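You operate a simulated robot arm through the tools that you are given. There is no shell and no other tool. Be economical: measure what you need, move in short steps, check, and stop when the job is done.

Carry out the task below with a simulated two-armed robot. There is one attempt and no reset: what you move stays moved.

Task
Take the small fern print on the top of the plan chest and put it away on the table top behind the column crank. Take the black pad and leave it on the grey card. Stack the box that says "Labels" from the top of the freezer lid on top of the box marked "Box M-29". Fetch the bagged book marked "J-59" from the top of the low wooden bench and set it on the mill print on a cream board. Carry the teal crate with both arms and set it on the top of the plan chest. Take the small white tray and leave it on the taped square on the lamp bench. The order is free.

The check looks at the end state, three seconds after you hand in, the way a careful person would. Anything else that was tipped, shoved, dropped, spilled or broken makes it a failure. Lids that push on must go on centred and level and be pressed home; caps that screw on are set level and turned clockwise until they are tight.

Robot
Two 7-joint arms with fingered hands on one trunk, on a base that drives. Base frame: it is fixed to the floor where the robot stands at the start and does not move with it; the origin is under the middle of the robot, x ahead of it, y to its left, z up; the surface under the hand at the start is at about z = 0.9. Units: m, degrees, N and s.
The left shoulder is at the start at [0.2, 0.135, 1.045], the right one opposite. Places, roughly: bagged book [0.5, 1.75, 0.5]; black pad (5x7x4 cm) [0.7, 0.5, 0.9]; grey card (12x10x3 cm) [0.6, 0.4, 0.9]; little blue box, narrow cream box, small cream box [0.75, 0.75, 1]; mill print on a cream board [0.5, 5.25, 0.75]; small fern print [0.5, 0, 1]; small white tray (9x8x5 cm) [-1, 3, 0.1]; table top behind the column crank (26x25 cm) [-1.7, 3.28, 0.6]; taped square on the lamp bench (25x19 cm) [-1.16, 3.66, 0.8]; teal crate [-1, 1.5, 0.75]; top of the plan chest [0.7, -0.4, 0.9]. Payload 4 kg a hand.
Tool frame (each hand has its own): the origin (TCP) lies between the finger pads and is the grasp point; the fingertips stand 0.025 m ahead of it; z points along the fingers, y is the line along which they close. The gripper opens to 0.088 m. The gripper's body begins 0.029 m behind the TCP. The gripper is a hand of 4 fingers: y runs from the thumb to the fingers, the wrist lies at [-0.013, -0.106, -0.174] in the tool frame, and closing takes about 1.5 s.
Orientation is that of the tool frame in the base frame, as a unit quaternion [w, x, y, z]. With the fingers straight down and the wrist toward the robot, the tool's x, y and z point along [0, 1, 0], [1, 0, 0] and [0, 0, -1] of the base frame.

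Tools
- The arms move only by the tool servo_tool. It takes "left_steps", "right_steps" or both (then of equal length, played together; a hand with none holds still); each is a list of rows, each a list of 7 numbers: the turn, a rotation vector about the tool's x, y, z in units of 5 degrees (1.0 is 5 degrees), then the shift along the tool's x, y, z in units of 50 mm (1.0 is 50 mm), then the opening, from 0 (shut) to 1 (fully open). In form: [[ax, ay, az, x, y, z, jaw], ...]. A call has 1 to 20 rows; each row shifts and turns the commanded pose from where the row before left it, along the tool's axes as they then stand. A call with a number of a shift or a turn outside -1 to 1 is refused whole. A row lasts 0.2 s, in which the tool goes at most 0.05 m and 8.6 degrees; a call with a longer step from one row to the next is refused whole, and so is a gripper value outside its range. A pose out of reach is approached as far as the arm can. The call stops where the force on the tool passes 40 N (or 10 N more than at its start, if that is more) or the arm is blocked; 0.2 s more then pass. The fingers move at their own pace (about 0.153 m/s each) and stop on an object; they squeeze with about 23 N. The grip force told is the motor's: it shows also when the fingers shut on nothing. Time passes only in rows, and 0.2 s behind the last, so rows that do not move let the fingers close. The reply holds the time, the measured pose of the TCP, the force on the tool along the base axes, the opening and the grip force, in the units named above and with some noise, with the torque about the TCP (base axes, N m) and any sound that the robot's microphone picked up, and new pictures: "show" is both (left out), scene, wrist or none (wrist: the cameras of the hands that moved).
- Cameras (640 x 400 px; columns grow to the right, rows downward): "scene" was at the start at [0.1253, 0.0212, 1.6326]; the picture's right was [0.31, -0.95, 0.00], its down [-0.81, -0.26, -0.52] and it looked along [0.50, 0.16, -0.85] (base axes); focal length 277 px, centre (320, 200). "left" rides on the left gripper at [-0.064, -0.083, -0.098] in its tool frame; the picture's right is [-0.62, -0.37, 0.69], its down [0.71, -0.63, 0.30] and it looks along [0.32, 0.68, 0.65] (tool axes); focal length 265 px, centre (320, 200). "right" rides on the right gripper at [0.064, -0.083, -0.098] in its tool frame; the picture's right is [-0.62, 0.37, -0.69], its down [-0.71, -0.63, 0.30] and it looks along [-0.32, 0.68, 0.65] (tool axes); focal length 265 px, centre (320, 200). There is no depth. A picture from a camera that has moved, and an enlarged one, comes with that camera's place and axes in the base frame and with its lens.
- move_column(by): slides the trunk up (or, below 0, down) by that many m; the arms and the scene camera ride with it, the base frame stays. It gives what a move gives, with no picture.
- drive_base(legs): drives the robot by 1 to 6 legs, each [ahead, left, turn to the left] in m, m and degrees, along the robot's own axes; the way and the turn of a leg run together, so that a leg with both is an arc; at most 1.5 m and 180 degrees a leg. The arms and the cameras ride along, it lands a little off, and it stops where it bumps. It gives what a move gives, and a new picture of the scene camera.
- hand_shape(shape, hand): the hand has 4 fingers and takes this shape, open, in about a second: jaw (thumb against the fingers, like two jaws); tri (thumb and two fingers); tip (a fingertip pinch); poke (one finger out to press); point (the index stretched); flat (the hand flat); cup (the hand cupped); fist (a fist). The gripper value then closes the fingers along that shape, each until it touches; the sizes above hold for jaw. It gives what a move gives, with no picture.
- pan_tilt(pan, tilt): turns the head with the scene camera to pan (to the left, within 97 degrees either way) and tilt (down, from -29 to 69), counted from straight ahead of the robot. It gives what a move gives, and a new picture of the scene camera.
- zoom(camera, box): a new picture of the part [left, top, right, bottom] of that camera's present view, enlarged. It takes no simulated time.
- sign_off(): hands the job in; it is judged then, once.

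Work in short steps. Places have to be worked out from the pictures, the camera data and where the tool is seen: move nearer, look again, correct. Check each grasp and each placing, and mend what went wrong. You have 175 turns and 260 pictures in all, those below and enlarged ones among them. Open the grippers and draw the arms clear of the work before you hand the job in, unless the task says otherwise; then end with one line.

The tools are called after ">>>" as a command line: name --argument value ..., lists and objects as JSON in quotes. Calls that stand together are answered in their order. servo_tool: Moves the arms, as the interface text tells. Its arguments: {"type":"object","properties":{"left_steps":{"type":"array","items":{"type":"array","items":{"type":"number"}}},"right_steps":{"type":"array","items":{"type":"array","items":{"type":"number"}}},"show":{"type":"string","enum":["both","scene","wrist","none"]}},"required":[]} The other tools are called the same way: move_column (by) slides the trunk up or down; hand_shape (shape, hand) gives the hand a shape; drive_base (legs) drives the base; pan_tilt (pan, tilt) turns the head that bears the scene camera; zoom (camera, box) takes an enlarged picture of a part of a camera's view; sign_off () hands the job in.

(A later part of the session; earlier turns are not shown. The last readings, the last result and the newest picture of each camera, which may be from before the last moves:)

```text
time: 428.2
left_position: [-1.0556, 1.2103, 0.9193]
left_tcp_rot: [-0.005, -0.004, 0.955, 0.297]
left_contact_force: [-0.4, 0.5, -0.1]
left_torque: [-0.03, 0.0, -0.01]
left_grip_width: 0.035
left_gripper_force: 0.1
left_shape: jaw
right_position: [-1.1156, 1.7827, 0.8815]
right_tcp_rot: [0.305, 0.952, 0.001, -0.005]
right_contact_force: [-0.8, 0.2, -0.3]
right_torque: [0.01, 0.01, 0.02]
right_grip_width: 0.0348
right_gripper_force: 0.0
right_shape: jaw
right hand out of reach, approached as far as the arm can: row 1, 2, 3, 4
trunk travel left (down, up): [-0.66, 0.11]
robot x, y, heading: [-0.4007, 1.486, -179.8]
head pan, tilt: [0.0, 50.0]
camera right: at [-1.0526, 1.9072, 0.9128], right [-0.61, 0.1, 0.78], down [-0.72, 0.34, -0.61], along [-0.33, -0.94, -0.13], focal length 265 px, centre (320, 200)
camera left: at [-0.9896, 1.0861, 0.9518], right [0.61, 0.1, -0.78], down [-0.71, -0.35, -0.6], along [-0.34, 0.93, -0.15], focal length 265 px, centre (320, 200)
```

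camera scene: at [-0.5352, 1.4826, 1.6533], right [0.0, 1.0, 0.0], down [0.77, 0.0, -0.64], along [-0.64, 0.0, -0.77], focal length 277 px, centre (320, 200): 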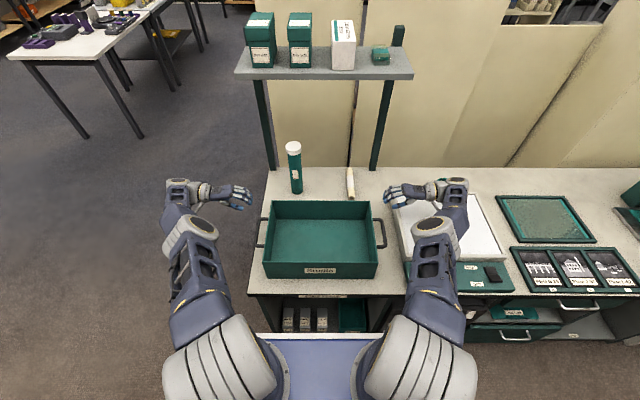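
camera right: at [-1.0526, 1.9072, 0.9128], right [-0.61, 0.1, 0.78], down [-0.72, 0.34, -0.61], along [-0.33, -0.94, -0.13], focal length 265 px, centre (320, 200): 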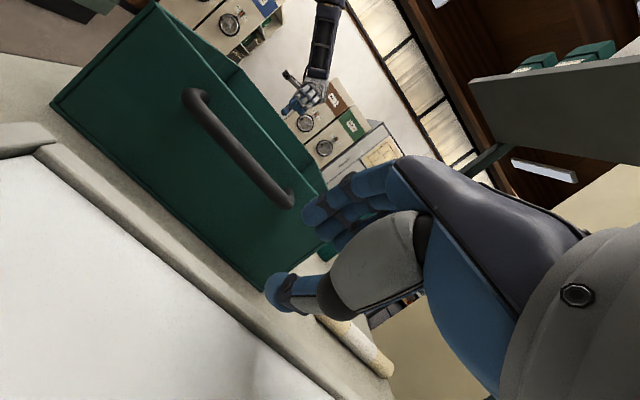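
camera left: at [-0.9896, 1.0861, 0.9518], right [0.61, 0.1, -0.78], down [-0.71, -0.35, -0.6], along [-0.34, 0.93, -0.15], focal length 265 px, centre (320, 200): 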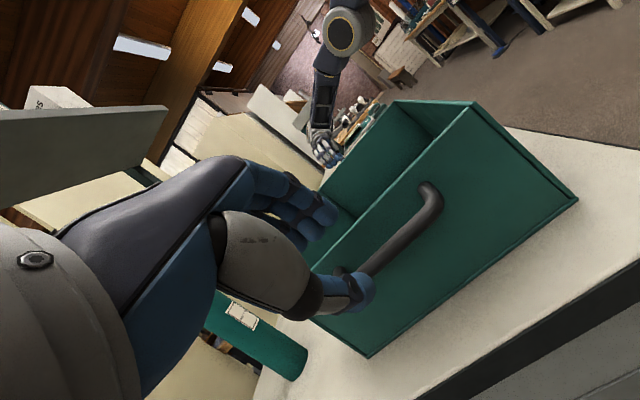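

The right arm has drifted into a bad posture. I lift it and undo its tilt to re-form it.

>>> servo_tool --right_steps '[[1, 0, 0, 0, 0.4, -0.55, 0.4], [1, 0, 0, 0, 0.3, -0.55, 0.4], [1, 0, 0, 0, 0.3, -0.6, 0.4], [1, 0, 0, 0, 0.2, -0.7, 0.4], [1, 0, 0, 0, 0.1, -0.7, 0.4], [1, 0, 0, 0, 0.1, -0.7, 0.4], [1, 0, 0, 0, 0, -0.5, 0.4], [0, 0, 0, 0, 0, 0, 0.4]]' --show "both"

```text
time: 430.0
left_position: [-1.0542, 1.2117, 0.9195]
left_tcp_rot: [-0.005, -0.005, 0.955, 0.297]
left_contact_force: [0.0, 0.5, 0.0]
left_torque: [-0.02, -0.01, 0.0]
left_grip_width: 0.0349
left_gripper_force: 0.2
left_shape: jaw
right_position: [-1.1829, 1.8361, 1.0992]
right_tcp_rot: [0.004, 1.0, -0.001, -0.004]
right_contact_force: [0.4, 0.4, 0.2]
right_torque: [0.01, 0.0, 0.01]
right_grip_width: 0.035
right_gripper_force: 0.0
right_shape: jaw
right hand out of reach, approached as far as the arm can: row 1, 2, 3, 4, 5, 6, 7
trunk travel left (down, up): [-0.66, 0.11]
robot x, y, heading: [-0.3987, 1.4813, -179.7]
head pan, tilt: [0.0, 50.0]
camera scene: at [-0.5352, 1.4826, 1.6532], right [0.0, 1.0, 0.0], down [0.77, 0.0, -0.64], along [-0.64, 0.0, -0.77], focal length 277 px, centre (320, 200)
camera right: at [-1.1176, 1.9195, 1.1966], right [-0.61, -0.36, 0.7], down [-0.72, 0.63, -0.3], along [-0.33, -0.69, -0.64], focal length 265 px, centre (320, 200)
```

scene: 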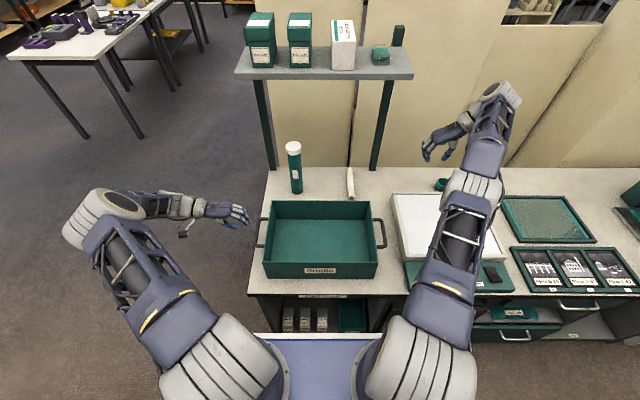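
right: 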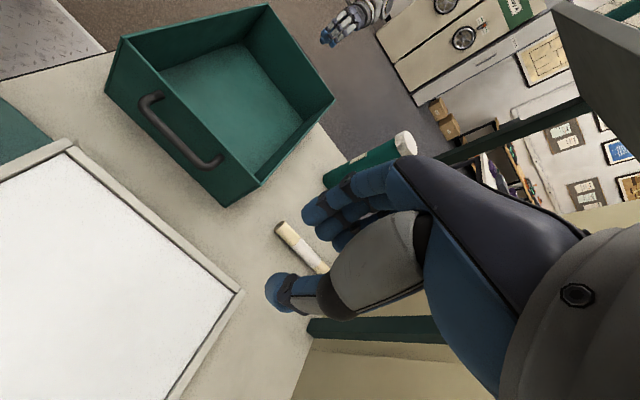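

The right arm is stretched straight. I draw it back toward the robot to bend the elbow again.

>>> servo_tool --right_steps '[[0, 0, 0, 0.8, 0, -0.1, 0.4], [0, 0, 0, 0.8, 0, -0.1, 0.4], [0, 0, 0, 0.8, 0, -0.1, 0.4], [0, 0, 0, 0.8, 0, 0, 0.4], [0, 0, 0, 0.8, 0, 0, 0.4], [0, 0, 0, 0, 0, 0, 0.4]]' --show "scene"

```text
time: 431.4
left_position: [-1.0546, 1.2102, 0.9198]
left_tcp_rot: [-0.005, -0.005, 0.955, 0.297]
left_contact_force: [-0.4, 0.8, -0.9]
left_torque: [-0.01, 0.02, 0.01]
left_grip_width: 0.0349
left_gripper_force: 0.0
left_shape: jaw
right_position: [-1.1357, 1.9071, 1.1144]
right_tcp_rot: [0.005, 1.0, -0.002, -0.006]
right_contact_force: [-0.9, 0.4, 0.4]
right_torque: [0.01, -0.05, -0.02]
right_grip_width: 0.0352
right_gripper_force: 0.0
right_shape: jaw
right hand out of reach, approached as far as the arm can: row 1, 2, 3, 4, 5
trunk travel left (down, up): [-0.66, 0.11]
robot x, y, heading: [-0.3995, 1.4825, -179.7]
head pan, tilt: [0.0, 50.0]
camera scene: at [-0.5352, 1.4826, 1.6532], right [0.0, 1.0, 0.0], down [0.77, 0.0, -0.64], along [-0.64, 0.0, -0.77], focal length 277 px, centre (320, 200)
```

scene: 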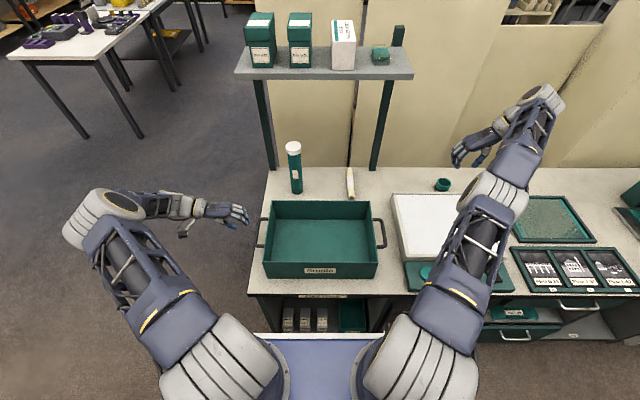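

I rotate the right hand's yaw back toward neutral, which should bring the wrist nearer and free the elbow.

>>> servo_tool --right_steps '[[0, 0, 1, 0, 0, 0, 0.4], [0, 0, 1, 0, 0, 0, 0.4], [0, 0, 1, 0, 0, 0, 0.4], [0, 0, 1, 0, 0, 0, 0.4], [0, 0, 1, 0, 0, 0, 0.4], [0, 0, 1, 0, 0, 0, 0.4], [0, 0, 1, 0, 0, 0, 0.4], [0, 0, 1, 0, 0, 0, 0.4], [0, 0, 1, 0, 0, 0, 0.4], [0, 0, 1, 0, 0, 0, 0.4], [0, 0, 1, 0, 0, 0, 0.4], [0, 0, 1, 0, 0, 0, 0.4], [0, 0, 1, 0, 0, 0, 0.4], [0, 0, 1, 0, 0, 0, 0.4], [0, 0, 1, 0, 0, 0, 0.4], [0, 0, 1, 0, 0, 0, 0.4], [0, 0, 1, 0, 0, 0, 0.4], [0, 0, 1, 0, 0, 0, 0.4]]' --show "none"

>>> servo_tool --right_steps '[[0, 0, 0, 0, -0.8, 0, 0.4], [0, 0, 0, 0, -0.8, 0, 0.4], [0, 0, 0, 0, -0.8, 0, 0.4], [0, 0, 0, 0, -0.8, 0, 0.4], [0, 0, 0, 0, 0, 0, 0.4]]' --show "scene"

```text
time: 435.2
left_position: [-1.0558, 1.2102, 0.9199]
left_tcp_rot: [-0.005, -0.004, 0.955, 0.297]
left_contact_force: [0.1, 1.3, 0.2]
left_torque: [0.01, -0.01, 0.04]
left_grip_width: 0.0348
left_gripper_force: 0.0
left_shape: jaw
right_position: [-1.2513, 1.9975, 1.1358]
right_tcp_rot: [-0.006, -0.706, 0.708, -0.001]
right_contact_force: [0.0, 0.3, -0.4]
right_torque: [0.04, 0.0, -0.01]
right_grip_width: 0.0349
right_gripper_force: 0.0
right_shape: jaw
right hand out of reach, approached as far as the arm can: row 1, 2, 3, 4, 5, 6, 7, 8, 9, 10, 11, 12, 13, 14, 15, 16, 17, 18
trunk travel left (down, up): [-0.66, 0.11]
robot x, y, heading: [-0.3958, 1.4848, -179.7]
head pan, tilt: [0.0, 50.0]
```

```text
time: 436.4
left_position: [-1.0536, 1.2096, 0.9197]
left_tcp_rot: [-0.005, -0.004, 0.955, 0.297]
left_contact_force: [0.2, 0.2, -0.2]
left_torque: [0.0, 0.02, 0.02]
left_grip_width: 0.0353
left_gripper_force: 0.0
left_shape: jaw
right_position: [-1.1818, 2.0759, 1.1541]
right_tcp_rot: [-0.007, -0.706, 0.708, 0.0]
right_contact_force: [-0.5, -0.4, 0.4]
right_torque: [0.02, 0.01, 0.02]
right_grip_width: 0.0351
right_gripper_force: 0.0
right_shape: jaw
right hand out of reach, approached as far as the arm can: row 1, 2, 3, 4
trunk travel left (down, up): [-0.66, 0.11]
robot x, y, heading: [-0.3979, 1.4807, -179.7]
head pan, tilt: [0.0, 50.0]
camera scene: at [-0.5352, 1.4826, 1.6532], right [0.0, 1.0, 0.0], down [0.77, 0.0, -0.64], along [-0.64, 0.0, -0.77], focal length 277 px, centre (320, 200)
```

scene: 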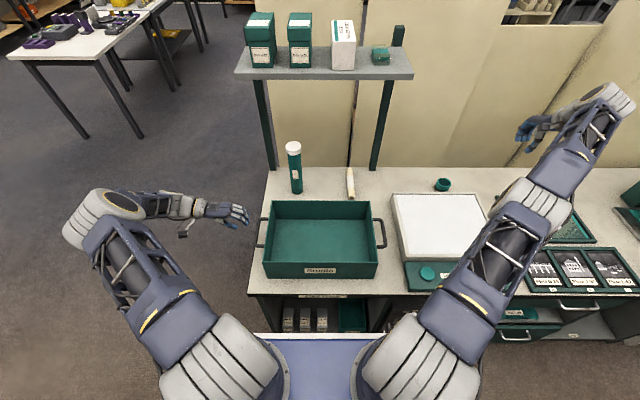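

I try a longer pull back and up, to break the straight elbow.

>>> servo_tool --right_steps '[[0, 0, 0, 0, -0.7, -0.6, 0.4], [0, 0, 0, 0, -0.7, -0.6, 0.4], [0, 0, 0, 0, -0.7, -0.6, 0.4], [0, 0, 0, 0, -0.7, -0.6, 0.4], [0, 0, 0, 0, -0.7, -0.6, 0.4], [0, 0, 0, 0, -0.7, -0.6, 0.4], [0, 0, 0, 0, -0.7, -0.6, 0.4], [0, 0, 0, 0, -0.7, -0.6, 0.4], [0, 0, 0, 0, 0, 0, 0.4]]' --show "scene"

```text
time: 438.4
left_position: [-1.0546, 1.2096, 0.9194]
left_tcp_rot: [-0.005, -0.005, 0.955, 0.298]
left_contact_force: [-0.6, 0.4, -0.3]
left_torque: [-0.01, -0.04, 0.0]
left_grip_width: 0.035
left_gripper_force: 0.0
left_shape: jaw
right_position: [-0.9372, 2.1243, 1.4121]
right_tcp_rot: [-0.007, -0.706, 0.708, 0.001]
right_contact_force: [1.3, -0.5, -0.2]
right_torque: [0.02, 0.0, -0.01]
right_grip_width: 0.0351
right_gripper_force: 0.1
right_shape: jaw
right hand out of reach, approached as far as the arm can: row 1, 2, 3, 4, 5, 6
trunk travel left (down, up): [-0.66, 0.11]
robot x, y, heading: [-0.3964, 1.4843, -179.8]
head pan, tilt: [0.0, 50.0]
camera scene: at [-0.5352, 1.4826, 1.6532], right [0.0, 1.0, 0.0], down [0.77, 0.0, -0.64], along [-0.64, 0.0, -0.77], focal length 277 px, centre (320, 200)
```

scene: 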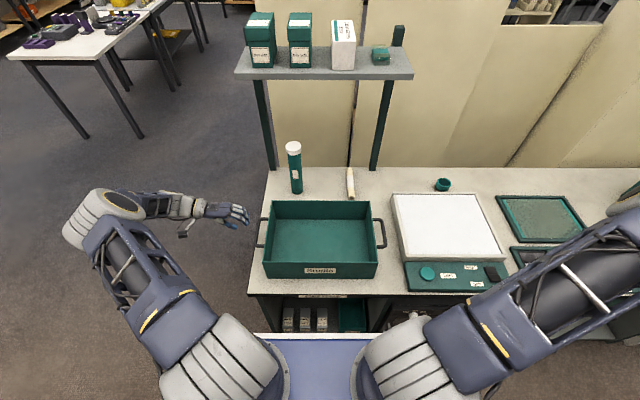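

Free again. I bring the right hand back to a normal working pose.

>>> servo_tool --right_steps '[[0, 0, 0, 0.725, 0.12, 0.55, 0.4], [0, 0, 0, 0.725, 0.12, 0.55, 0.4], [0, 0, 0, 0.725, 0.12, 0.55, 0.4], [0, 0, 0, 0.725, 0.12, 0.55, 0.4], [0, 0, 0, 0.725, 0.12, 0.55, 0.4], [0, 0, 0, 0.725, 0.12, 0.55, 0.4], [0, 0, 0, 0.725, 0.12, 0.55, 0.4], [0, 0, 0, 0.5, 0.12, 0.3, 0.4], [0, 0, 0, 0, 0, 0, 0.4]]' --show "scene"

```text
time: 440.4
left_position: [-1.0551, 1.2102, 0.9193]
left_tcp_rot: [-0.005, -0.004, 0.955, 0.297]
left_contact_force: [0.1, 0.0, 0.1]
left_torque: [0.01, -0.02, -0.02]
left_grip_width: 0.0349
left_gripper_force: 0.0
left_shape: jaw
right_position: [-1.1225, 2.0417, 1.3477]
right_tcp_rot: [-0.006, -0.707, 0.708, -0.001]
right_contact_force: [-0.2, -0.5, -0.2]
right_torque: [0.05, 0.02, 0.01]
right_grip_width: 0.0352
right_gripper_force: 0.1
right_shape: jaw
right hand out of reach, approached as far as the arm can: row 1, 2, 3, 4, 5, 6, 7, 8
trunk travel left (down, up): [-0.66, 0.11]
robot x, y, heading: [-0.3968, 1.4853, -179.7]
head pan, tilt: [0.0, 50.0]
camera scene: at [-0.5351, 1.4826, 1.6532], right [0.0, 1.0, 0.0], down [0.77, 0.0, -0.64], along [-0.64, 0.0, -0.77], focal length 277 px, centre (320, 200)
```

scene: 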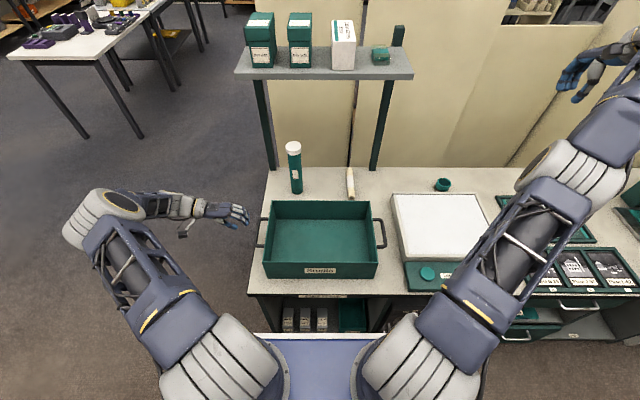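

Stuck straight again. I pull further back this time, all the way to a folded pose.

>>> servo_tool --right_steps '[[0, 0, 0, 0, -0.8, -0.4, 0.4], [0, 0, 0, 0, -0.8, -0.4, 0.4], [0, 0, 0, 0, -0.8, -0.4, 0.4], [0, 0, 0, 0, -0.8, -0.4, 0.4], [0, 0, 0, 0, -0.8, -0.4, 0.4], [0, 0, 0, 0, -0.8, 0, 0.4], [0, 0, 0, 0, -0.8, 0, 0.4], [0, 0, 0, 0, -0.8, 0, 0.4], [0, 0, 0, 0, -0.8, 0.3, 0.4], [0, 0, 0, 0, -0.6, 0.5, 0.4], [0, 0, 0, 0, 0, 0.6, 0.4], [0, 0, 0, 0, 0, 0.6, 0.4], [0, 0, 0, 0, 0, 0, 0.4]]' --show "scene"

```text
time: 443.2
left_position: [-1.0544, 1.2107, 0.9174]
left_tcp_rot: [-0.006, -0.005, 0.955, 0.297]
left_contact_force: [-0.1, 0.2, -0.9]
left_torque: [0.01, 0.01, 0.02]
left_grip_width: 0.0348
left_gripper_force: 0.1
left_shape: jaw
right_position: [-0.7741, 2.1488, 1.4347]
right_tcp_rot: [-0.008, -0.707, 0.708, 0.0]
right_contact_force: [0.1, -1.2, 0.0]
right_torque: [-0.02, 0.05, 0.01]
right_grip_width: 0.0349
right_gripper_force: 0.0
right_shape: jaw
right hand out of reach, approached as far as the arm can: row 1, 2, 3, 4, 5, 6, 7, 8, 9, 10, 11, 12
trunk travel left (down, up): [-0.66, 0.11]
robot x, y, heading: [-0.3987, 1.4837, -180.0]
head pan, tilt: [0.0, 50.0]
camera scene: at [-0.5352, 1.4825, 1.6533], right [0.0, 1.0, 0.0], down [0.77, 0.0, -0.64], along [-0.64, 0.0, -0.77], focal length 277 px, centre (320, 200)
```

scene: 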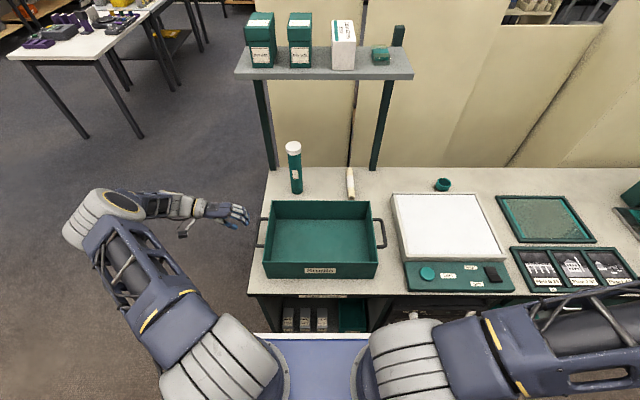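

I command motion straight inward along the arm's own line, which forces the elbow to bend.

>>> servo_tool --right_steps '[[0, 0, 0, 0.75, -0.2, 0.4, 0.4], [0, 0, 0, 0.75, -0.2, 0.4, 0.4], [0, 0, 0, 0.75, -0.2, 0.4, 0.4], [0, 0, 0, 0.75, -0.2, 0.4, 0.4], [0, 0, 0, 0.75, 0, 0.4, 0.4], [0, 0, 0, 0.75, 0, 0.4, 0.4], [0, 0, 0, 0, 0, 0, 0.4], [0, 0, 0, 0, 0, 0, 0.4]]' --show "scene"

```text
time: 445.0
left_position: [-1.0546, 1.2101, 0.9197]
left_tcp_rot: [-0.005, -0.004, 0.955, 0.297]
left_contact_force: [0.2, 0.0, 0.3]
left_torque: [0.01, -0.03, 0.0]
left_grip_width: 0.035
left_gripper_force: 0.1
left_shape: jaw
right_position: [-0.7704, 2.1461, 1.4391]
right_tcp_rot: [-0.008, -0.707, 0.708, 0.0]
right_contact_force: [-0.2, -0.1, 0.1]
right_torque: [-0.01, 0.02, 0.03]
right_grip_width: 0.035
right_gripper_force: 0.0
right_shape: jaw
right hand out of reach, approached as far as the arm can: row 1, 2, 3, 4, 5, 6
trunk travel left (down, up): [-0.66, 0.11]
robot x, y, heading: [-0.3982, 1.4808, -179.6]
head pan, tilt: [0.0, 50.0]
camera scene: at [-0.5351, 1.4826, 1.6533], right [0.0, 1.0, 0.0], down [0.77, 0.0, -0.64], along [-0.64, 0.0, -0.77], focal length 277 px, centre (320, 200)
```

scene: 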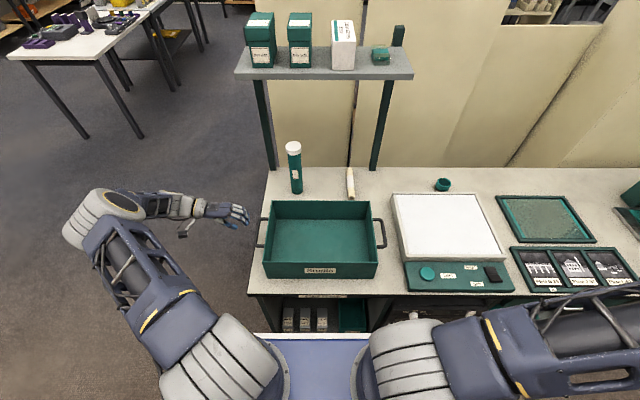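

I try a straight-up motion first (perpendicular to the arm), then inward while the elbow is bent.

>>> servo_tool --right_steps '[[0, 0, 0, 0, 0, -0.9, 0.4], [0, 0, 0, 0, 0, -0.9, 0.4], [0, 0, 0, 0, 0, -0.9, 0.4], [0, 0, 0, 0, 0, -0.9, 0.4], [0, 0, 0, 0, 0, -0.9, 0.4], [0, 0, 0, 0.7, 0, 0, 0.4], [0, 0, 0, 0.7, 0, 0, 0.4], [0, 0, 0, 0.7, 0, 0, 0.4], [0, 0, 0, 0.7, 0, 0, 0.4], [0, 0, 0, 0.7, 0, 0, 0.4], [0, 0, 0, 0.5, 0.3, 0.6, 0.4], [0, 0, 0, 0, 0.4, 0.8, 0.4], [0, 0, 0, 0, 0.4, 0.8, 0.4], [0, 0, 0, 0, 0.4, 0.8, 0.4], [0, 0, 0, 0, 0, 0, 0.4]]' --show "scene"

```text
time: 448.2
left_position: [-1.0544, 1.2101, 0.9184]
left_tcp_rot: [-0.005, -0.005, 0.955, 0.297]
left_contact_force: [0.1, -0.1, 0.6]
left_torque: [-0.01, 0.02, 0.01]
left_grip_width: 0.0351
left_gripper_force: 0.0
left_shape: jaw
right_position: [-0.8282, 1.8803, 1.3651]
right_tcp_rot: [-0.006, -0.706, 0.708, 0.001]
right_contact_force: [-0.5, 0.3, -0.6]
right_torque: [0.01, 0.0, 0.01]
right_grip_width: 0.035
right_gripper_force: 0.0
right_shape: jaw
right hand out of reach, approached as far as the arm can: row 1, 2, 3, 4, 5
trunk travel left (down, up): [-0.66, 0.11]
robot x, y, heading: [-0.3955, 1.4838, -179.8]
head pan, tilt: [0.0, 50.0]
camera scene: at [-0.5351, 1.4825, 1.6533], right [0.0, 1.0, 0.0], down [0.77, 0.0, -0.64], along [-0.64, 0.0, -0.77], focal length 277 px, centre (320, 200)
```

scene: 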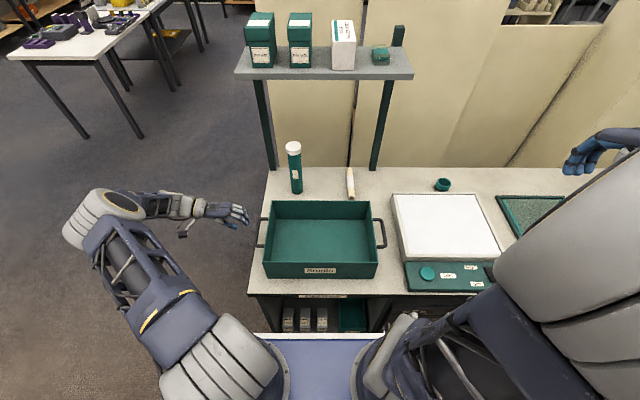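

The elbow is bent again. I bring the right hand down to a good pose over the bench and yaw it outward as before.

>>> servo_tool --right_steps '[[0, 0, 0, 0.12, 0.5, 0.65, 0.4], [0, 0, 0, 0.12, 0.5, 0.65, 0.4], [0, 0, 0, 0.12, 0.5, 0.65, 0.4], [0, 0, 0, 0.12, 0.5, 0.65, 0.4], [0, 0, 0, 0.12, 0.5, 0.65, 0.4], [0, 0, 0, 0.12, 0.5, 0.65, 0.4], [0, 0, -1, 0, 0, 0, 0.4], [0, 0, -1, 0, 0, 0, 0.4], [0, 0, -1, 0, 0, 0, 0.4], [0, 0, -1, 0, 0, 0, 0.4], [0, 0, -1, 0, 0, 0, 0.4], [0, 0, -1, 0, 0, 0, 0.4], [0, 0, -1, 0, 0, 0, 0.4], [0, 0, -1, 0, 0, 0, 0.4], [0, 0, -1, 0, 0, 0, 0.4], [0, 0, -1, 0, 0, 0, 0.4], [0, 0, -1, 0, 0, 0, 0.4], [0, 0, -1, 0, 0, 0, 0.4], [0, 0, -1, 0, 0, 0, 0.4], [0, 0, -1, 0, 0, 0, 0.4]]' --show "none"

>>> servo_tool --right_steps '[[0, 0, -1, 0, 0, 0, 0.4], [0, 0, -1, 0, 0, 0, 0.4], [0, 0, -1, 0, 0, 0, 0.4], [0, 0, -1, 0, 0, 0, 0.4], [0, 0, 0, -0.5, 0.5, 0.6, 0.4], [0, 0, 0, -0.5, 0.5, 0.6, 0.4], [-1, 0, 0, 0, 0, 0, 0.4], [-1, 0, 0, 0, 0, 0, 0.4], [-1, 0, 0, 0, 0, 0, 0.4], [-1, 0, 0, 0, 0, 0, 0.4], [-1, 0, 0, 0, 0, 0, 0.4], [-1, 0, 0, 0, 0, 0, 0.4], [-1, 0, 0, 0, 0, 0, 0.4], [0, 0, 0, 0, 0, 0, 0.4]]' --show "both"

```text
time: 452.4
left_position: [-1.0552, 1.2103, 0.9197]
left_tcp_rot: [-0.005, -0.004, 0.955, 0.298]
left_contact_force: [0.3, 0.3, -0.2]
left_torque: [0.0, -0.02, 0.04]
left_grip_width: 0.0348
left_gripper_force: 0.0
left_shape: jaw
right_position: [-0.9804, 1.8421, 1.1712]
right_tcp_rot: [0.005, 0.985, -0.175, -0.004]
right_contact_force: [-0.4, -0.1, -0.1]
right_torque: [-0.01, 0.0, 0.0]
right_grip_width: 0.0351
right_gripper_force: 0.0
right_shape: jaw
trunk travel left (down, up): [-0.66, 0.11]
robot x, y, heading: [-0.3971, 1.4809, -179.8]
head pan, tilt: [0.0, 50.0]
```

```text
time: 455.4
left_position: [-1.0557, 1.211, 0.9203]
left_tcp_rot: [-0.005, -0.004, 0.955, 0.297]
left_contact_force: [0.4, 0.2, -0.7]
left_torque: [0.08, 0.03, 0.0]
left_grip_width: 0.0348
left_gripper_force: 0.1
left_shape: jaw
right_position: [-1.0324, 1.7916, 1.1133]
right_tcp_rot: [0.306, 0.952, 0.001, -0.006]
right_contact_force: [-0.3, 0.4, 0.1]
right_torque: [-0.02, 0.05, 0.03]
right_grip_width: 0.0349
right_gripper_force: 0.0
right_shape: jaw
trunk travel left (down, up): [-0.66, 0.11]
robot x, y, heading: [-0.3978, 1.4831, -179.6]
head pan, tilt: [0.0, 50.0]
camera scene: at [-0.5352, 1.4826, 1.6533], right [0.0, 1.0, 0.0], down [0.77, 0.0, -0.64], along [-0.64, 0.0, -0.77], focal length 277 px, centre (320, 200)
camera right: at [-0.967, 1.9162, 1.1451], right [-0.61, 0.11, 0.78], down [-0.72, 0.34, -0.61], along [-0.33, -0.94, -0.13], focal length 265 px, centre (320, 200)
```

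scene: 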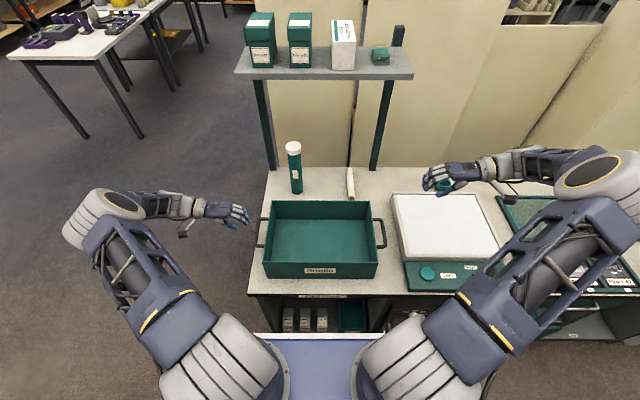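
right: 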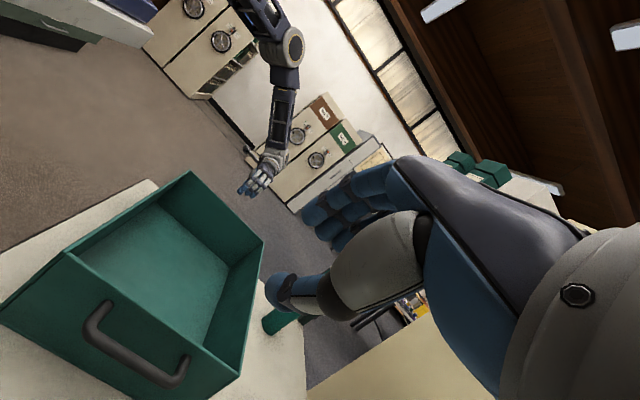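

Symmetric posture achieved. I bring both hands to the pre-grasp points, about 4 cm from the bars along the finger direction.

>>> servo_tool --left_steps '[[0, 0, 0, 0, 0.05, 0.132, 0.4], [0, 0, 0, 0, 0.05, 0.132, 0.4], [0, 0, 0, 0, 0.05, 0.132, 0.4], [0, 0, 0, 0, 0.05, 0.132, 0.4], [0, 0, 0, 0, 0.05, 0.132, 0.4], [0, 0, 0, 0, 0, 0, 0.4]]' --right_steps '[[0, 0, 0, -0.09, -0.25, 0.862, 0.4], [0, 0, 0, -0.09, -0.25, 0.862, 0.4], [0, 0, 0, -0.09, -0.25, 0.862, 0.4], [0, 0, 0, -0.09, -0.25, 0.862, 0.4], [0, 0, 0, -0.09, -0.25, 0.862, 0.4], [0, 0, 0, 0, 0, 0, 0.4]]' --show "wrist"

>>> zoom --camera "scene" --box '[220, 160, 420, 300]'

```text
time: 456.8
left_position: [-1.0552, 1.2389, 0.8997]
left_tcp_rot: [-0.005, -0.004, 0.955, 0.298]
left_contact_force: [-0.4, 0.0, 0.0]
left_torque: [0.0, 0.0, 0.0]
left_grip_width: 0.0351
left_gripper_force: 0.1
left_shape: jaw
right_position: [-1.0578, 1.7193, 0.9017]
right_tcp_rot: [0.304, 0.953, 0.0, -0.006]
right_contact_force: [0.9, -0.2, 0.8]
right_torque: [0.04, -0.03, 0.01]
right_grip_width: 0.0349
right_gripper_force: 0.1
right_shape: jaw
trunk travel left (down, up): [-0.66, 0.11]
robot x, y, heading: [-0.397, 1.4811, -179.8]
head pan, tilt: [0.0, 50.0]
camera right: at [-0.9928, 1.8419, 0.9334], right [-0.61, 0.1, 0.79], down [-0.72, 0.34, -0.61], along [-0.33, -0.94, -0.13], focal length 265 px, centre (320, 200)
camera left: at [-0.9901, 1.1152, 0.9317], right [0.61, 0.1, -0.78], down [-0.71, -0.35, -0.6], along [-0.34, 0.93, -0.15], focal length 265 px, centre (320, 200)
```

right: 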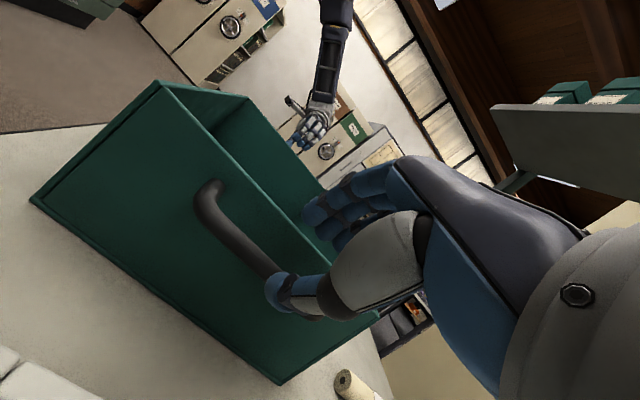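
left: 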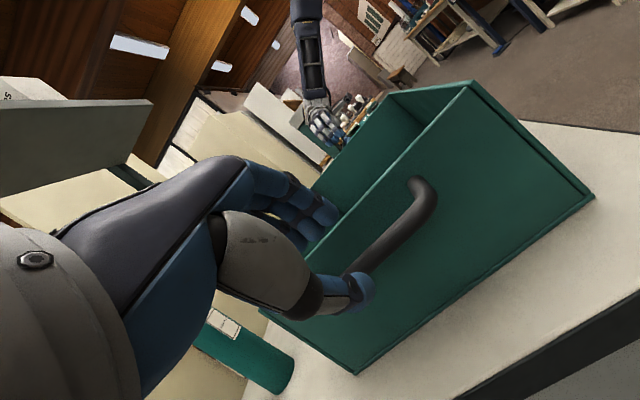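

```text
2.86 times, centred on (320, 230) of scene
camera zoom: at [-0.5351, 1.4826, 1.6533], right [0.0, 1.0, 0.0], down [0.77, 0.0, -0.64], along [-0.64, 0.0, -0.77], focal length 790 px, centre (320, 114)
```

zoom: 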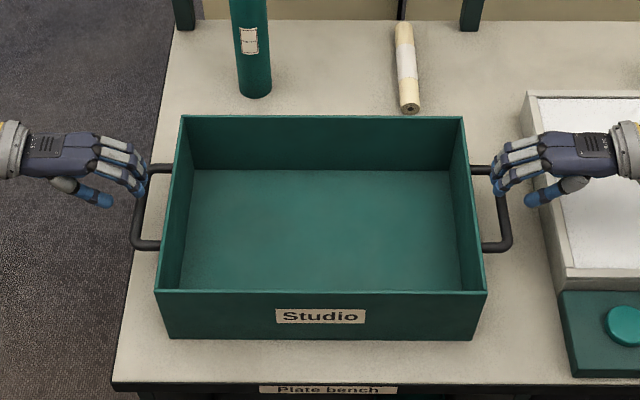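

Clear view: bars at (y≈1.270, z≈0.862) and (y≈1.697, z≈0.864). I slide both hands in along the finger direction.

>>> servo_tool --left_steps '[[0, 0, 0, 0, 0.017, 0.2, 0.42], [0, 0, 0, 0, 0.017, 0.2, 0.42], [0, 0, 0, 0, 0.016, 0.19, 0.42], [0, 0, 0, 0, 0.016, 0.19, 0.42], [0, 0, 0, 0, 0, 0, 0.42]]' --right_steps '[[0, 0, 0, 0, -0.02, 0.17, 0.42], [0, 0, 0, 0, -0.02, 0.17, 0.42], [0, 0, 0, 0, -0.019, 0.17, 0.42], [0, 0, 0, 0, -0.019, 0.17, 0.42], [0, 0, 0, 0, 0, 0, 0.42]]' --show "wrist"

```text
time: 458.0
left_position: [-1.0567, 1.265, 0.8694]
left_tcp_rot: [-0.005, -0.005, 0.955, 0.296]
left_contact_force: [0.2, -4.8, 1.0]
left_torque: [0.09, -0.01, 0.06]
left_grip_width: 0.0357
left_gripper_force: 0.0
left_shape: jaw
right_position: [-1.0574, 1.6996, 0.8724]
right_tcp_rot: [0.305, 0.952, 0.0, -0.007]
right_contact_force: [0.1, 3.8, 3.3]
right_torque: [-0.21, 0.05, -0.06]
right_grip_width: 0.0363
right_gripper_force: 0.1
right_shape: jaw
trunk travel left (down, up): [-0.66, 0.11]
robot x, y, heading: [-0.3977, 1.4838, -179.9]
head pan, tilt: [0.0, 50.0]
camera right: at [-0.9925, 1.8255, 0.9038], right [-0.61, 0.1, 0.79], down [-0.72, 0.34, -0.6], along [-0.33, -0.94, -0.13], focal length 265 px, centre (320, 200)
camera left: at [-0.9907, 1.1399, 0.9017], right [0.61, 0.1, -0.78], down [-0.71, -0.35, -0.6], along [-0.34, 0.93, -0.15], focal length 265 px, centre (320, 200)
```

right: 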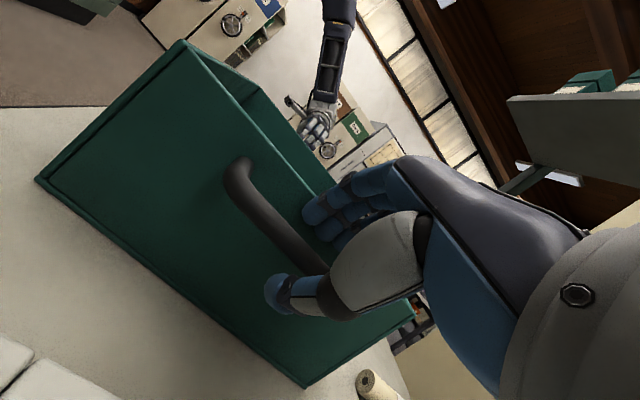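
left: 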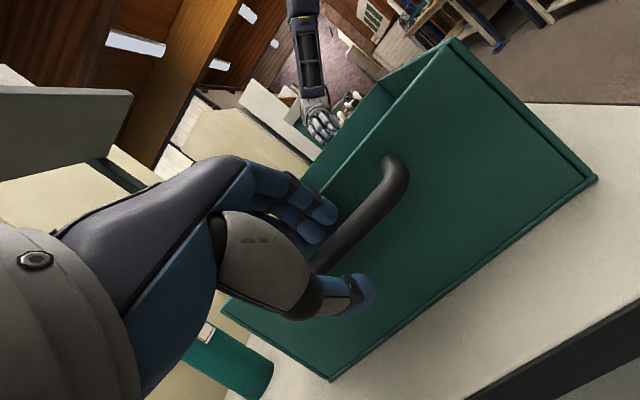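

Both bars now lie between fingers and thumb. I close both hands.

>>> servo_tool --left_steps '[[0, 0, 0, 0, 0, 0, 0], [0, 0, 0, 0, 0, 0, 0], [0, 0, 0, 0, 0, 0, 0], [0, 0, 0, 0, 0, 0, 0], [0, 0, 0, 0, 0, 0, 0], [0, 0, 0, 0, 0, 0, 0]]' --right_steps '[[0, 0, 0, 0, 0, 0, 0], [0, 0, 0, 0, 0, 0, 0], [0, 0, 0, 0, 0, 0, 0], [0, 0, 0, 0, 0, 0, 0], [0, 0, 0, 0, 0, 0, 0], [0, 0, 0, 0, 0, 0, 0]]' --show "wrist"

```text
time: 459.4
left_position: [-1.055, 1.2644, 0.87]
left_tcp_rot: [-0.006, -0.005, 0.955, 0.297]
left_contact_force: [0.1, -1.0, 0.2]
left_torque: [-0.04, -0.05, 0.0]
left_grip_width: 0.007
left_gripper_force: 22.5
left_shape: jaw
right_position: [-1.056, 1.7016, 0.8726]
right_tcp_rot: [0.305, 0.952, 0.0, -0.006]
right_contact_force: [-0.5, 1.4, 0.1]
right_torque: [0.03, -0.04, 0.0]
right_grip_width: 0.0099
right_gripper_force: 22.9
right_shape: jaw
trunk travel left (down, up): [-0.66, 0.11]
robot x, y, heading: [-0.3981, 1.4838, -179.7]
head pan, tilt: [0.0, 50.0]
camera right: at [-0.9924, 1.8253, 0.9033], right [-0.61, 0.1, 0.78], down [-0.72, 0.34, -0.61], along [-0.33, -0.94, -0.13], focal length 265 px, centre (320, 200)
camera left: at [-0.9908, 1.1402, 0.9016], right [0.61, 0.1, -0.78], down [-0.71, -0.35, -0.6], along [-0.34, 0.93, -0.15], focal length 265 px, centre (320, 200)
```

right: 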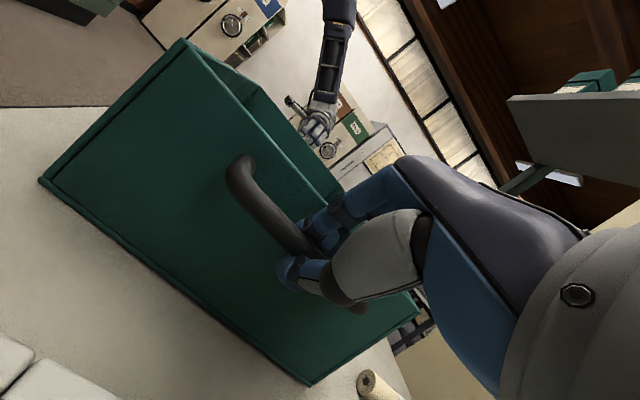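
left: 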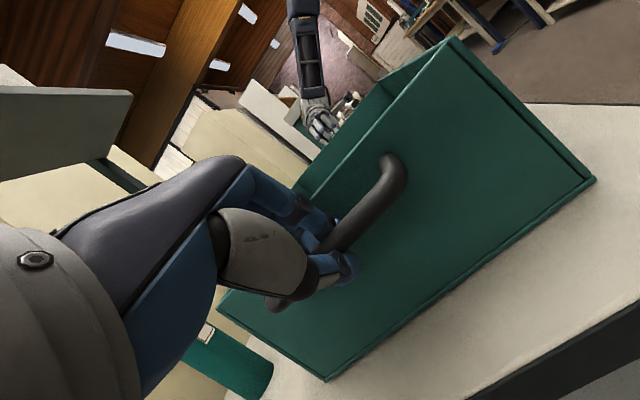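

Both bars are gripped. I lift with the trunk (both arms together) by 0.1 m and check.

>>> move_column --by 0.1

>>> pan_tilt --pan 0 --tilt 48

```text
time: 460.7
left_position: [-1.0553, 1.2648, 0.969]
left_tcp_rot: [-0.006, -0.005, 0.955, 0.297]
left_contact_force: [0.3, -1.4, -3.8]
left_torque: [-0.03, -0.02, 0.01]
left_grip_width: 0.0069
left_gripper_force: 22.5
left_shape: jaw
right_position: [-1.0569, 1.7012, 0.9714]
right_tcp_rot: [0.305, 0.952, 0.001, -0.006]
right_contact_force: [-0.4, 1.0, -3.3]
right_torque: [0.0, 0.01, -0.02]
right_grip_width: 0.01
right_gripper_force: 22.7
right_shape: jaw
trunk travel left (down, up): [-0.76, 0.01]
robot x, y, heading: [-0.3964, 1.4828, -179.4]
head pan, tilt: [0.0, 50.0]
```

```text
time: 461.3
left_position: [-1.0563, 1.2649, 0.9686]
left_tcp_rot: [-0.005, -0.005, 0.955, 0.297]
left_contact_force: [0.0, -0.2, -2.9]
left_torque: [-0.05, -0.01, 0.05]
left_grip_width: 0.007
left_gripper_force: 23.3
left_shape: jaw
right_position: [-1.0561, 1.7012, 0.9723]
right_tcp_rot: [0.304, 0.953, 0.001, -0.006]
right_contact_force: [0.3, 0.5, -3.6]
right_torque: [0.01, -0.03, 0.01]
right_grip_width: 0.0101
right_gripper_force: 23.5
right_shape: jaw
trunk travel left (down, up): [-0.76, 0.01]
robot x, y, heading: [-0.3992, 1.4832, -180.0]
head pan, tilt: [0.0, 48.0]
camera scene: at [-0.5372, 1.4826, 1.7559], right [0.0, 1.0, 0.0], down [0.74, 0.0, -0.67], along [-0.67, 0.0, -0.74], focal length 277 px, centre (320, 200)
```

scene: 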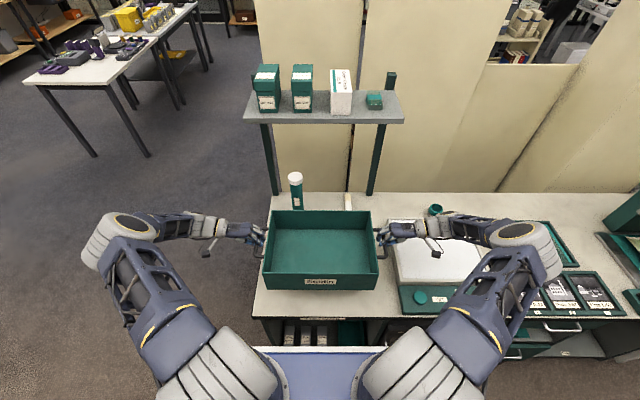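

The crate is lifted level (≈3.5 N per hand). I raise it another 9 cm with both arms, then back off and strafe to the open floor.

>>> servo_tool --left_steps '[[0, 0, 0, 0, 0.172, -0.245, 0], [0, 0, 0, 0, 0.172, -0.245, 0], [0, 0, 0, 0, 0.172, -0.245, 0], [0, 0, 0, 0, 0.172, -0.245, 0], [0, 0, 0, 0, 0.172, -0.245, 0], [0, 0, 0, 0, 0.172, -0.245, 0], [0, 0, 0, 0, 0, 0, 0]]' --right_steps '[[0, 0, 0, 0, 0.172, -0.245, 0], [0, 0, 0, 0, 0.172, -0.245, 0], [0, 0, 0, 0, 0.172, -0.245, 0], [0, 0, 0, 0, 0.172, -0.245, 0], [0, 0, 0, 0, 0.172, -0.245, 0], [0, 0, 0, 0, 0.172, -0.245, 0], [0, 0, 0, 0, 0, 0, 0]]' --show "scene"

>>> drive_base --legs '[[-0.22, 0, 0]]'

```text
time: 462.9
left_position: [-1.0555, 1.2649, 1.058]
left_tcp_rot: [-0.006, -0.005, 0.955, 0.298]
left_contact_force: [0.2, -2.1, -3.3]
left_torque: [-0.05, -0.03, -0.01]
left_grip_width: 0.0069
left_gripper_force: 23.4
left_shape: jaw
right_position: [-1.0566, 1.7025, 1.062]
right_tcp_rot: [0.305, 0.952, 0.0, -0.005]
right_contact_force: [-0.5, 1.3, -3.0]
right_torque: [0.04, -0.01, 0.01]
right_grip_width: 0.0102
right_gripper_force: 23.0
right_shape: jaw
trunk travel left (down, up): [-0.76, 0.01]
robot x, y, heading: [-0.3987, 1.4819, -179.6]
head pan, tilt: [0.0, 48.0]
no pictures are left
```

```text
time: 464.6
left_position: [-0.8352, 1.2649, 1.0587]
left_tcp_rot: [-0.005, -0.006, 0.955, 0.298]
left_contact_force: [0.1, -1.9, -3.9]
left_torque: [-0.02, -0.01, 0.01]
left_grip_width: 0.0069
left_gripper_force: 23.2
left_shape: jaw
right_position: [-0.8351, 1.701, 1.0609]
right_tcp_rot: [0.305, 0.952, 0.001, -0.006]
right_contact_force: [-0.4, 1.7, -4.3]
right_torque: [0.04, -0.03, -0.05]
right_grip_width: 0.01
right_gripper_force: 23.3
right_shape: jaw
trunk travel left (down, up): [-0.76, 0.01]
robot x, y, heading: [-0.1806, 1.4832, -179.6]
head pan, tilt: [0.0, 48.0]
```

No pictures remain, so I go on by dead reckoning with the known geometry and the pose/force readings. I strafe to y≈0.28, move ahead, and turn left by 180°.

>>> drive_base --legs '[[0, 1.2, 0], [0.34, 0, 0], [0, 0, 90]]'

```text
time: 476.3
left_position: [-0.2964, -0.383, 1.0583]
left_tcp_rot: [0.214, 0.678, -0.673, -0.207]
left_contact_force: [1.5, 0.4, -3.2]
left_torque: [0.07, -0.03, 0.0]
left_grip_width: 0.0068
left_gripper_force: 22.6
left_shape: jaw
right_position: [-0.7327, -0.3815, 1.0615]
right_tcp_rot: [0.22, 0.674, 0.672, 0.211]
right_contact_force: [-2.3, -0.1, -3.1]
right_torque: [-0.01, 0.07, -0.04]
right_grip_width: 0.0098
right_gripper_force: 22.8
right_shape: jaw
trunk travel left (down, up): [-0.76, 0.01]
robot x, y, heading: [-0.5117, 0.2797, -89.6]
head pan, tilt: [0.0, 48.0]
```

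Still holding the load evenly. I turn the second 90° to face the chest.

>>> drive_base --legs '[[0, 0, 89.6]]'

```text
time: 480.6
left_position: [0.1454, 0.4943, 1.0588]
left_tcp_rot: [0.298, 0.955, 0.004, 0.004]
left_contact_force: [-0.3, 1.3, -2.7]
left_torque: [0.03, 0.04, -0.03]
left_grip_width: 0.0069
left_gripper_force: 23.1
left_shape: jaw
right_position: [0.1464, 0.0578, 1.0618]
right_tcp_rot: [0.007, 0.001, 0.953, 0.304]
right_contact_force: [0.2, -1.0, -3.8]
right_torque: [-0.03, 0.02, -0.01]
right_grip_width: 0.0093
right_gripper_force: 23.3
right_shape: jaw
trunk travel left (down, up): [-0.76, 0.01]
robot x, y, heading: [-0.5098, 0.2751, 0.1]
head pan, tilt: [0.0, 48.0]
```

I strafe right to y≈-0.35 and then go ahead to x≈-0.06, so the crate hangs over the chest top.

>>> drive_base --legs '[[0, -0.63, 0], [0.45, 0, 0]]'

```text
time: 486.4
left_position: [0.6001, -0.1427, 1.0579]
left_tcp_rot: [0.298, 0.955, 0.002, 0.004]
left_contact_force: [0.0, 0.6, -3.4]
left_torque: [-0.01, 0.03, -0.03]
left_grip_width: 0.0067
left_gripper_force: 23.1
left_shape: jaw
right_position: [0.599, -0.5794, 1.0606]
right_tcp_rot: [0.006, 0.001, 0.952, 0.305]
right_contact_force: [-1.0, -1.6, -3.7]
right_torque: [-0.01, 0.0, -0.02]
right_grip_width: 0.0094
right_gripper_force: 23.6
right_shape: jaw
trunk travel left (down, up): [-0.76, 0.01]
robot x, y, heading: [-0.0612, -0.3562, 0.2]
head pan, tilt: [0.0, 48.0]
```

Over the chest: crate centre ≈(0.60, -0.36), bottom ≈0.951 against a top at ≈0.897. I lower the trunk 4.5 cm, then continue in fine steps.

>>> move_column --by -0.045

>>> servo_tool --left_steps '[[0, 0, 0, 0, -0.034, 0.049, 0], [0, 0, 0, 0, -0.034, 0.049, 0], [0, 0, 0, 0, 0, 0, 0]]' --right_steps '[[0, 0, 0, 0, -0.034, 0.049, 0], [0, 0, 0, 0, -0.034, 0.049, 0], [0, 0, 0, 0, 0, 0, 0]]' --show "none"

```text
time: 487.3
left_position: [0.5988, -0.1428, 1.0135]
left_tcp_rot: [0.298, 0.955, 0.003, 0.005]
left_contact_force: [0.3, -0.3, -2.9]
left_torque: [0.04, 0.1, 0.01]
left_grip_width: 0.0069
left_gripper_force: 23.4
left_shape: jaw
right_position: [0.5978, -0.5794, 1.0162]
right_tcp_rot: [0.006, 0.001, 0.952, 0.305]
right_contact_force: [-0.4, 0.2, -2.7]
right_torque: [-0.05, 0.05, -0.04]
right_grip_width: 0.0095
right_gripper_force: 23.2
right_shape: jaw
trunk travel left (down, up): [-0.715, 0.055]
robot x, y, heading: [-0.06, -0.36, 0.0]
head pan, tilt: [0.0, 48.0]
```

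```text
time: 488.1
left_position: [0.6008, -0.1416, 1.0072]
left_tcp_rot: [0.298, 0.955, 0.003, 0.005]
left_contact_force: [0.3, 0.4, -3.1]
left_torque: [0.05, 0.16, 0.02]
left_grip_width: 0.007
left_gripper_force: 22.9
left_shape: jaw
right_position: [0.5985, -0.5794, 1.0112]
right_tcp_rot: [0.007, 0.002, 0.953, 0.304]
right_contact_force: [0.2, -0.1, -1.1]
right_torque: [-0.03, 0.1, -0.01]
right_grip_width: 0.0095
right_gripper_force: 23.2
right_shape: jaw
trunk travel left (down, up): [-0.715, 0.055]
robot x, y, heading: [-0.0559, -0.3617, -0.1]
head pan, tilt: [0.0, 48.0]
no pictures are left
```

The torque is rising, so one edge begins to touch. I continue down in 2 mm steps.

>>> servo_tool --left_steps '[[0, 0, 0, 0, -0.023, 0.033, 0], [0, 0, 0, 0, -0.023, 0.033, 0], [0, 0, 0, 0, 0, 0, 0]]' --right_steps '[[0, 0, 0, 0, -0.023, 0.033, 0], [0, 0, 0, 0, -0.023, 0.033, 0], [0, 0, 0, 0, 0, 0, 0]]' --show "none"

>>> servo_tool --left_steps '[[0, 0, 0, 0, -0.023, 0.033, 0], [0, 0, 0, 0, -0.023, 0.033, 0], [0, 0, 0, 0, 0, 0, 0]]' --right_steps '[[0, 0, 0, 0, -0.023, 0.033, 0], [0, 0, 0, 0, -0.023, 0.033, 0], [0, 0, 0, 0, 0, 0, 0]]' --show "none"

```text
time: 488.9
left_position: [0.6007, -0.1432, 1.0043]
left_tcp_rot: [0.298, 0.955, 0.003, 0.004]
left_contact_force: [0.1, 1.7, 6.0]
left_torque: [0.02, 0.19, 0.02]
left_grip_width: 0.0071
left_gripper_force: 22.7
left_shape: jaw
right_position: [0.5985, -0.5796, 1.0073]
right_tcp_rot: [0.006, 0.001, 0.952, 0.305]
right_contact_force: [0.5, -1.2, 6.9]
right_torque: [0.04, 0.1, -0.07]
right_grip_width: 0.0101
right_gripper_force: 23.1
right_shape: jaw
trunk travel left (down, up): [-0.715, 0.055]
robot x, y, heading: [-0.0559, -0.358, 0.0]
head pan, tilt: [0.0, 48.0]
no pictures are left
```

```text
time: 489.7
left_position: [0.5997, -0.1428, 1.0005]
left_tcp_rot: [0.298, 0.955, 0.002, 0.004]
left_contact_force: [0.0, -2.2, 10.5]
left_torque: [-0.06, 0.11, 0.07]
left_grip_width: 0.0069
left_gripper_force: 22.8
left_shape: jaw
right_position: [0.5982, -0.5777, 1.0032]
right_tcp_rot: [0.007, 0.002, 0.952, 0.305]
right_contact_force: [2.0, 1.5, 14.0]
right_torque: [0.06, 0.12, -0.05]
right_grip_width: 0.0101
right_gripper_force: 22.8
right_shape: jaw
trunk travel left (down, up): [-0.715, 0.055]
robot x, y, heading: [-0.0569, -0.3589, -0.1]
head pan, tilt: [0.0, 48.0]
no pictures are left
```

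The crate rests on the chest (upward force on both hands at the expected height). I ease up 2 mm, open both hands, and withdraw along the finger direction.

>>> servo_tool --left_steps '[[0, 0, 0, 0, 0.023, -0.033, 0], [0, 0, 0, 0, 0, 0, 0.42], [0, 0, 0, 0, 0, 0, 0.42], [0, 0, 0, 0, 0, 0, 0.42], [0, 0, 0, 0, 0, 0, 0.42]]' --right_steps '[[0, 0, 0, 0, 0.023, -0.033, 0], [0, 0, 0, 0, 0, 0, 0.42], [0, 0, 0, 0, 0, 0, 0.42], [0, 0, 0, 0, 0, 0, 0.42], [0, 0, 0, 0, 0, 0, 0.42]]' --show "none"

>>> servo_tool --left_steps '[[0, 0, 0, 0, 0, -0.15, 0.42], [0, 0, 0, 0, 0, -0.2, 0.42], [0, 0, 0, 0, 0, -0.3, 0.42], [0, 0, 0, 0, 0, -0.5, 0.42], [0, 0, 0, 0, 0, -0.6, 0.42], [0, 0, 0, 0, 0, 0, 0.42]]' --right_steps '[[0, 0, 0, 0, 0, -0.15, 0.42], [0, 0, 0, 0, 0, -0.2, 0.42], [0, 0, 0, 0, 0, -0.3, 0.42], [0, 0, 0, 0, 0, -0.5, 0.42], [0, 0, 0, 0, 0, -0.6, 0.42], [0, 0, 0, 0, 0, 0, 0.42]]' --show "none"

```text
time: 490.9
left_position: [0.5997, -0.1432, 1.0018]
left_tcp_rot: [0.297, 0.955, 0.003, 0.004]
left_contact_force: [-1.5, 4.2, -1.1]
left_torque: [0.03, 0.01, 0.04]
left_grip_width: 0.035
left_gripper_force: 0.1
left_shape: jaw
right_position: [0.598, -0.5792, 1.0056]
right_tcp_rot: [0.006, 0.001, 0.953, 0.304]
right_contact_force: [-0.6, -3.8, -1.6]
right_torque: [0.0, 0.01, -0.01]
right_grip_width: 0.0354
right_gripper_force: 0.1
right_shape: jaw
trunk travel left (down, up): [-0.715, 0.055]
robot x, y, heading: [-0.0562, -0.3595, 0.2]
head pan, tilt: [0.0, 48.0]
no pictures are left
```

```text
time: 492.3
left_position: [0.6001, -0.0924, 1.0745]
left_tcp_rot: [0.297, 0.955, 0.003, 0.005]
left_contact_force: [-0.2, 0.8, -1.1]
left_torque: [-0.04, 0.02, -0.01]
left_grip_width: 0.0365
left_gripper_force: 0.0
left_shape: jaw
right_position: [0.5963, -0.6308, 1.0755]
right_tcp_rot: [0.006, 0.001, 0.952, 0.305]
right_contact_force: [-0.3, -0.2, -0.4]
right_torque: [-0.01, 0.03, 0.01]
right_grip_width: 0.0367
right_gripper_force: 0.1
right_shape: jaw
trunk travel left (down, up): [-0.715, 0.055]
robot x, y, heading: [-0.0595, -0.3581, 0.0]
head pan, tilt: [0.0, 48.0]
no pictures are left
```

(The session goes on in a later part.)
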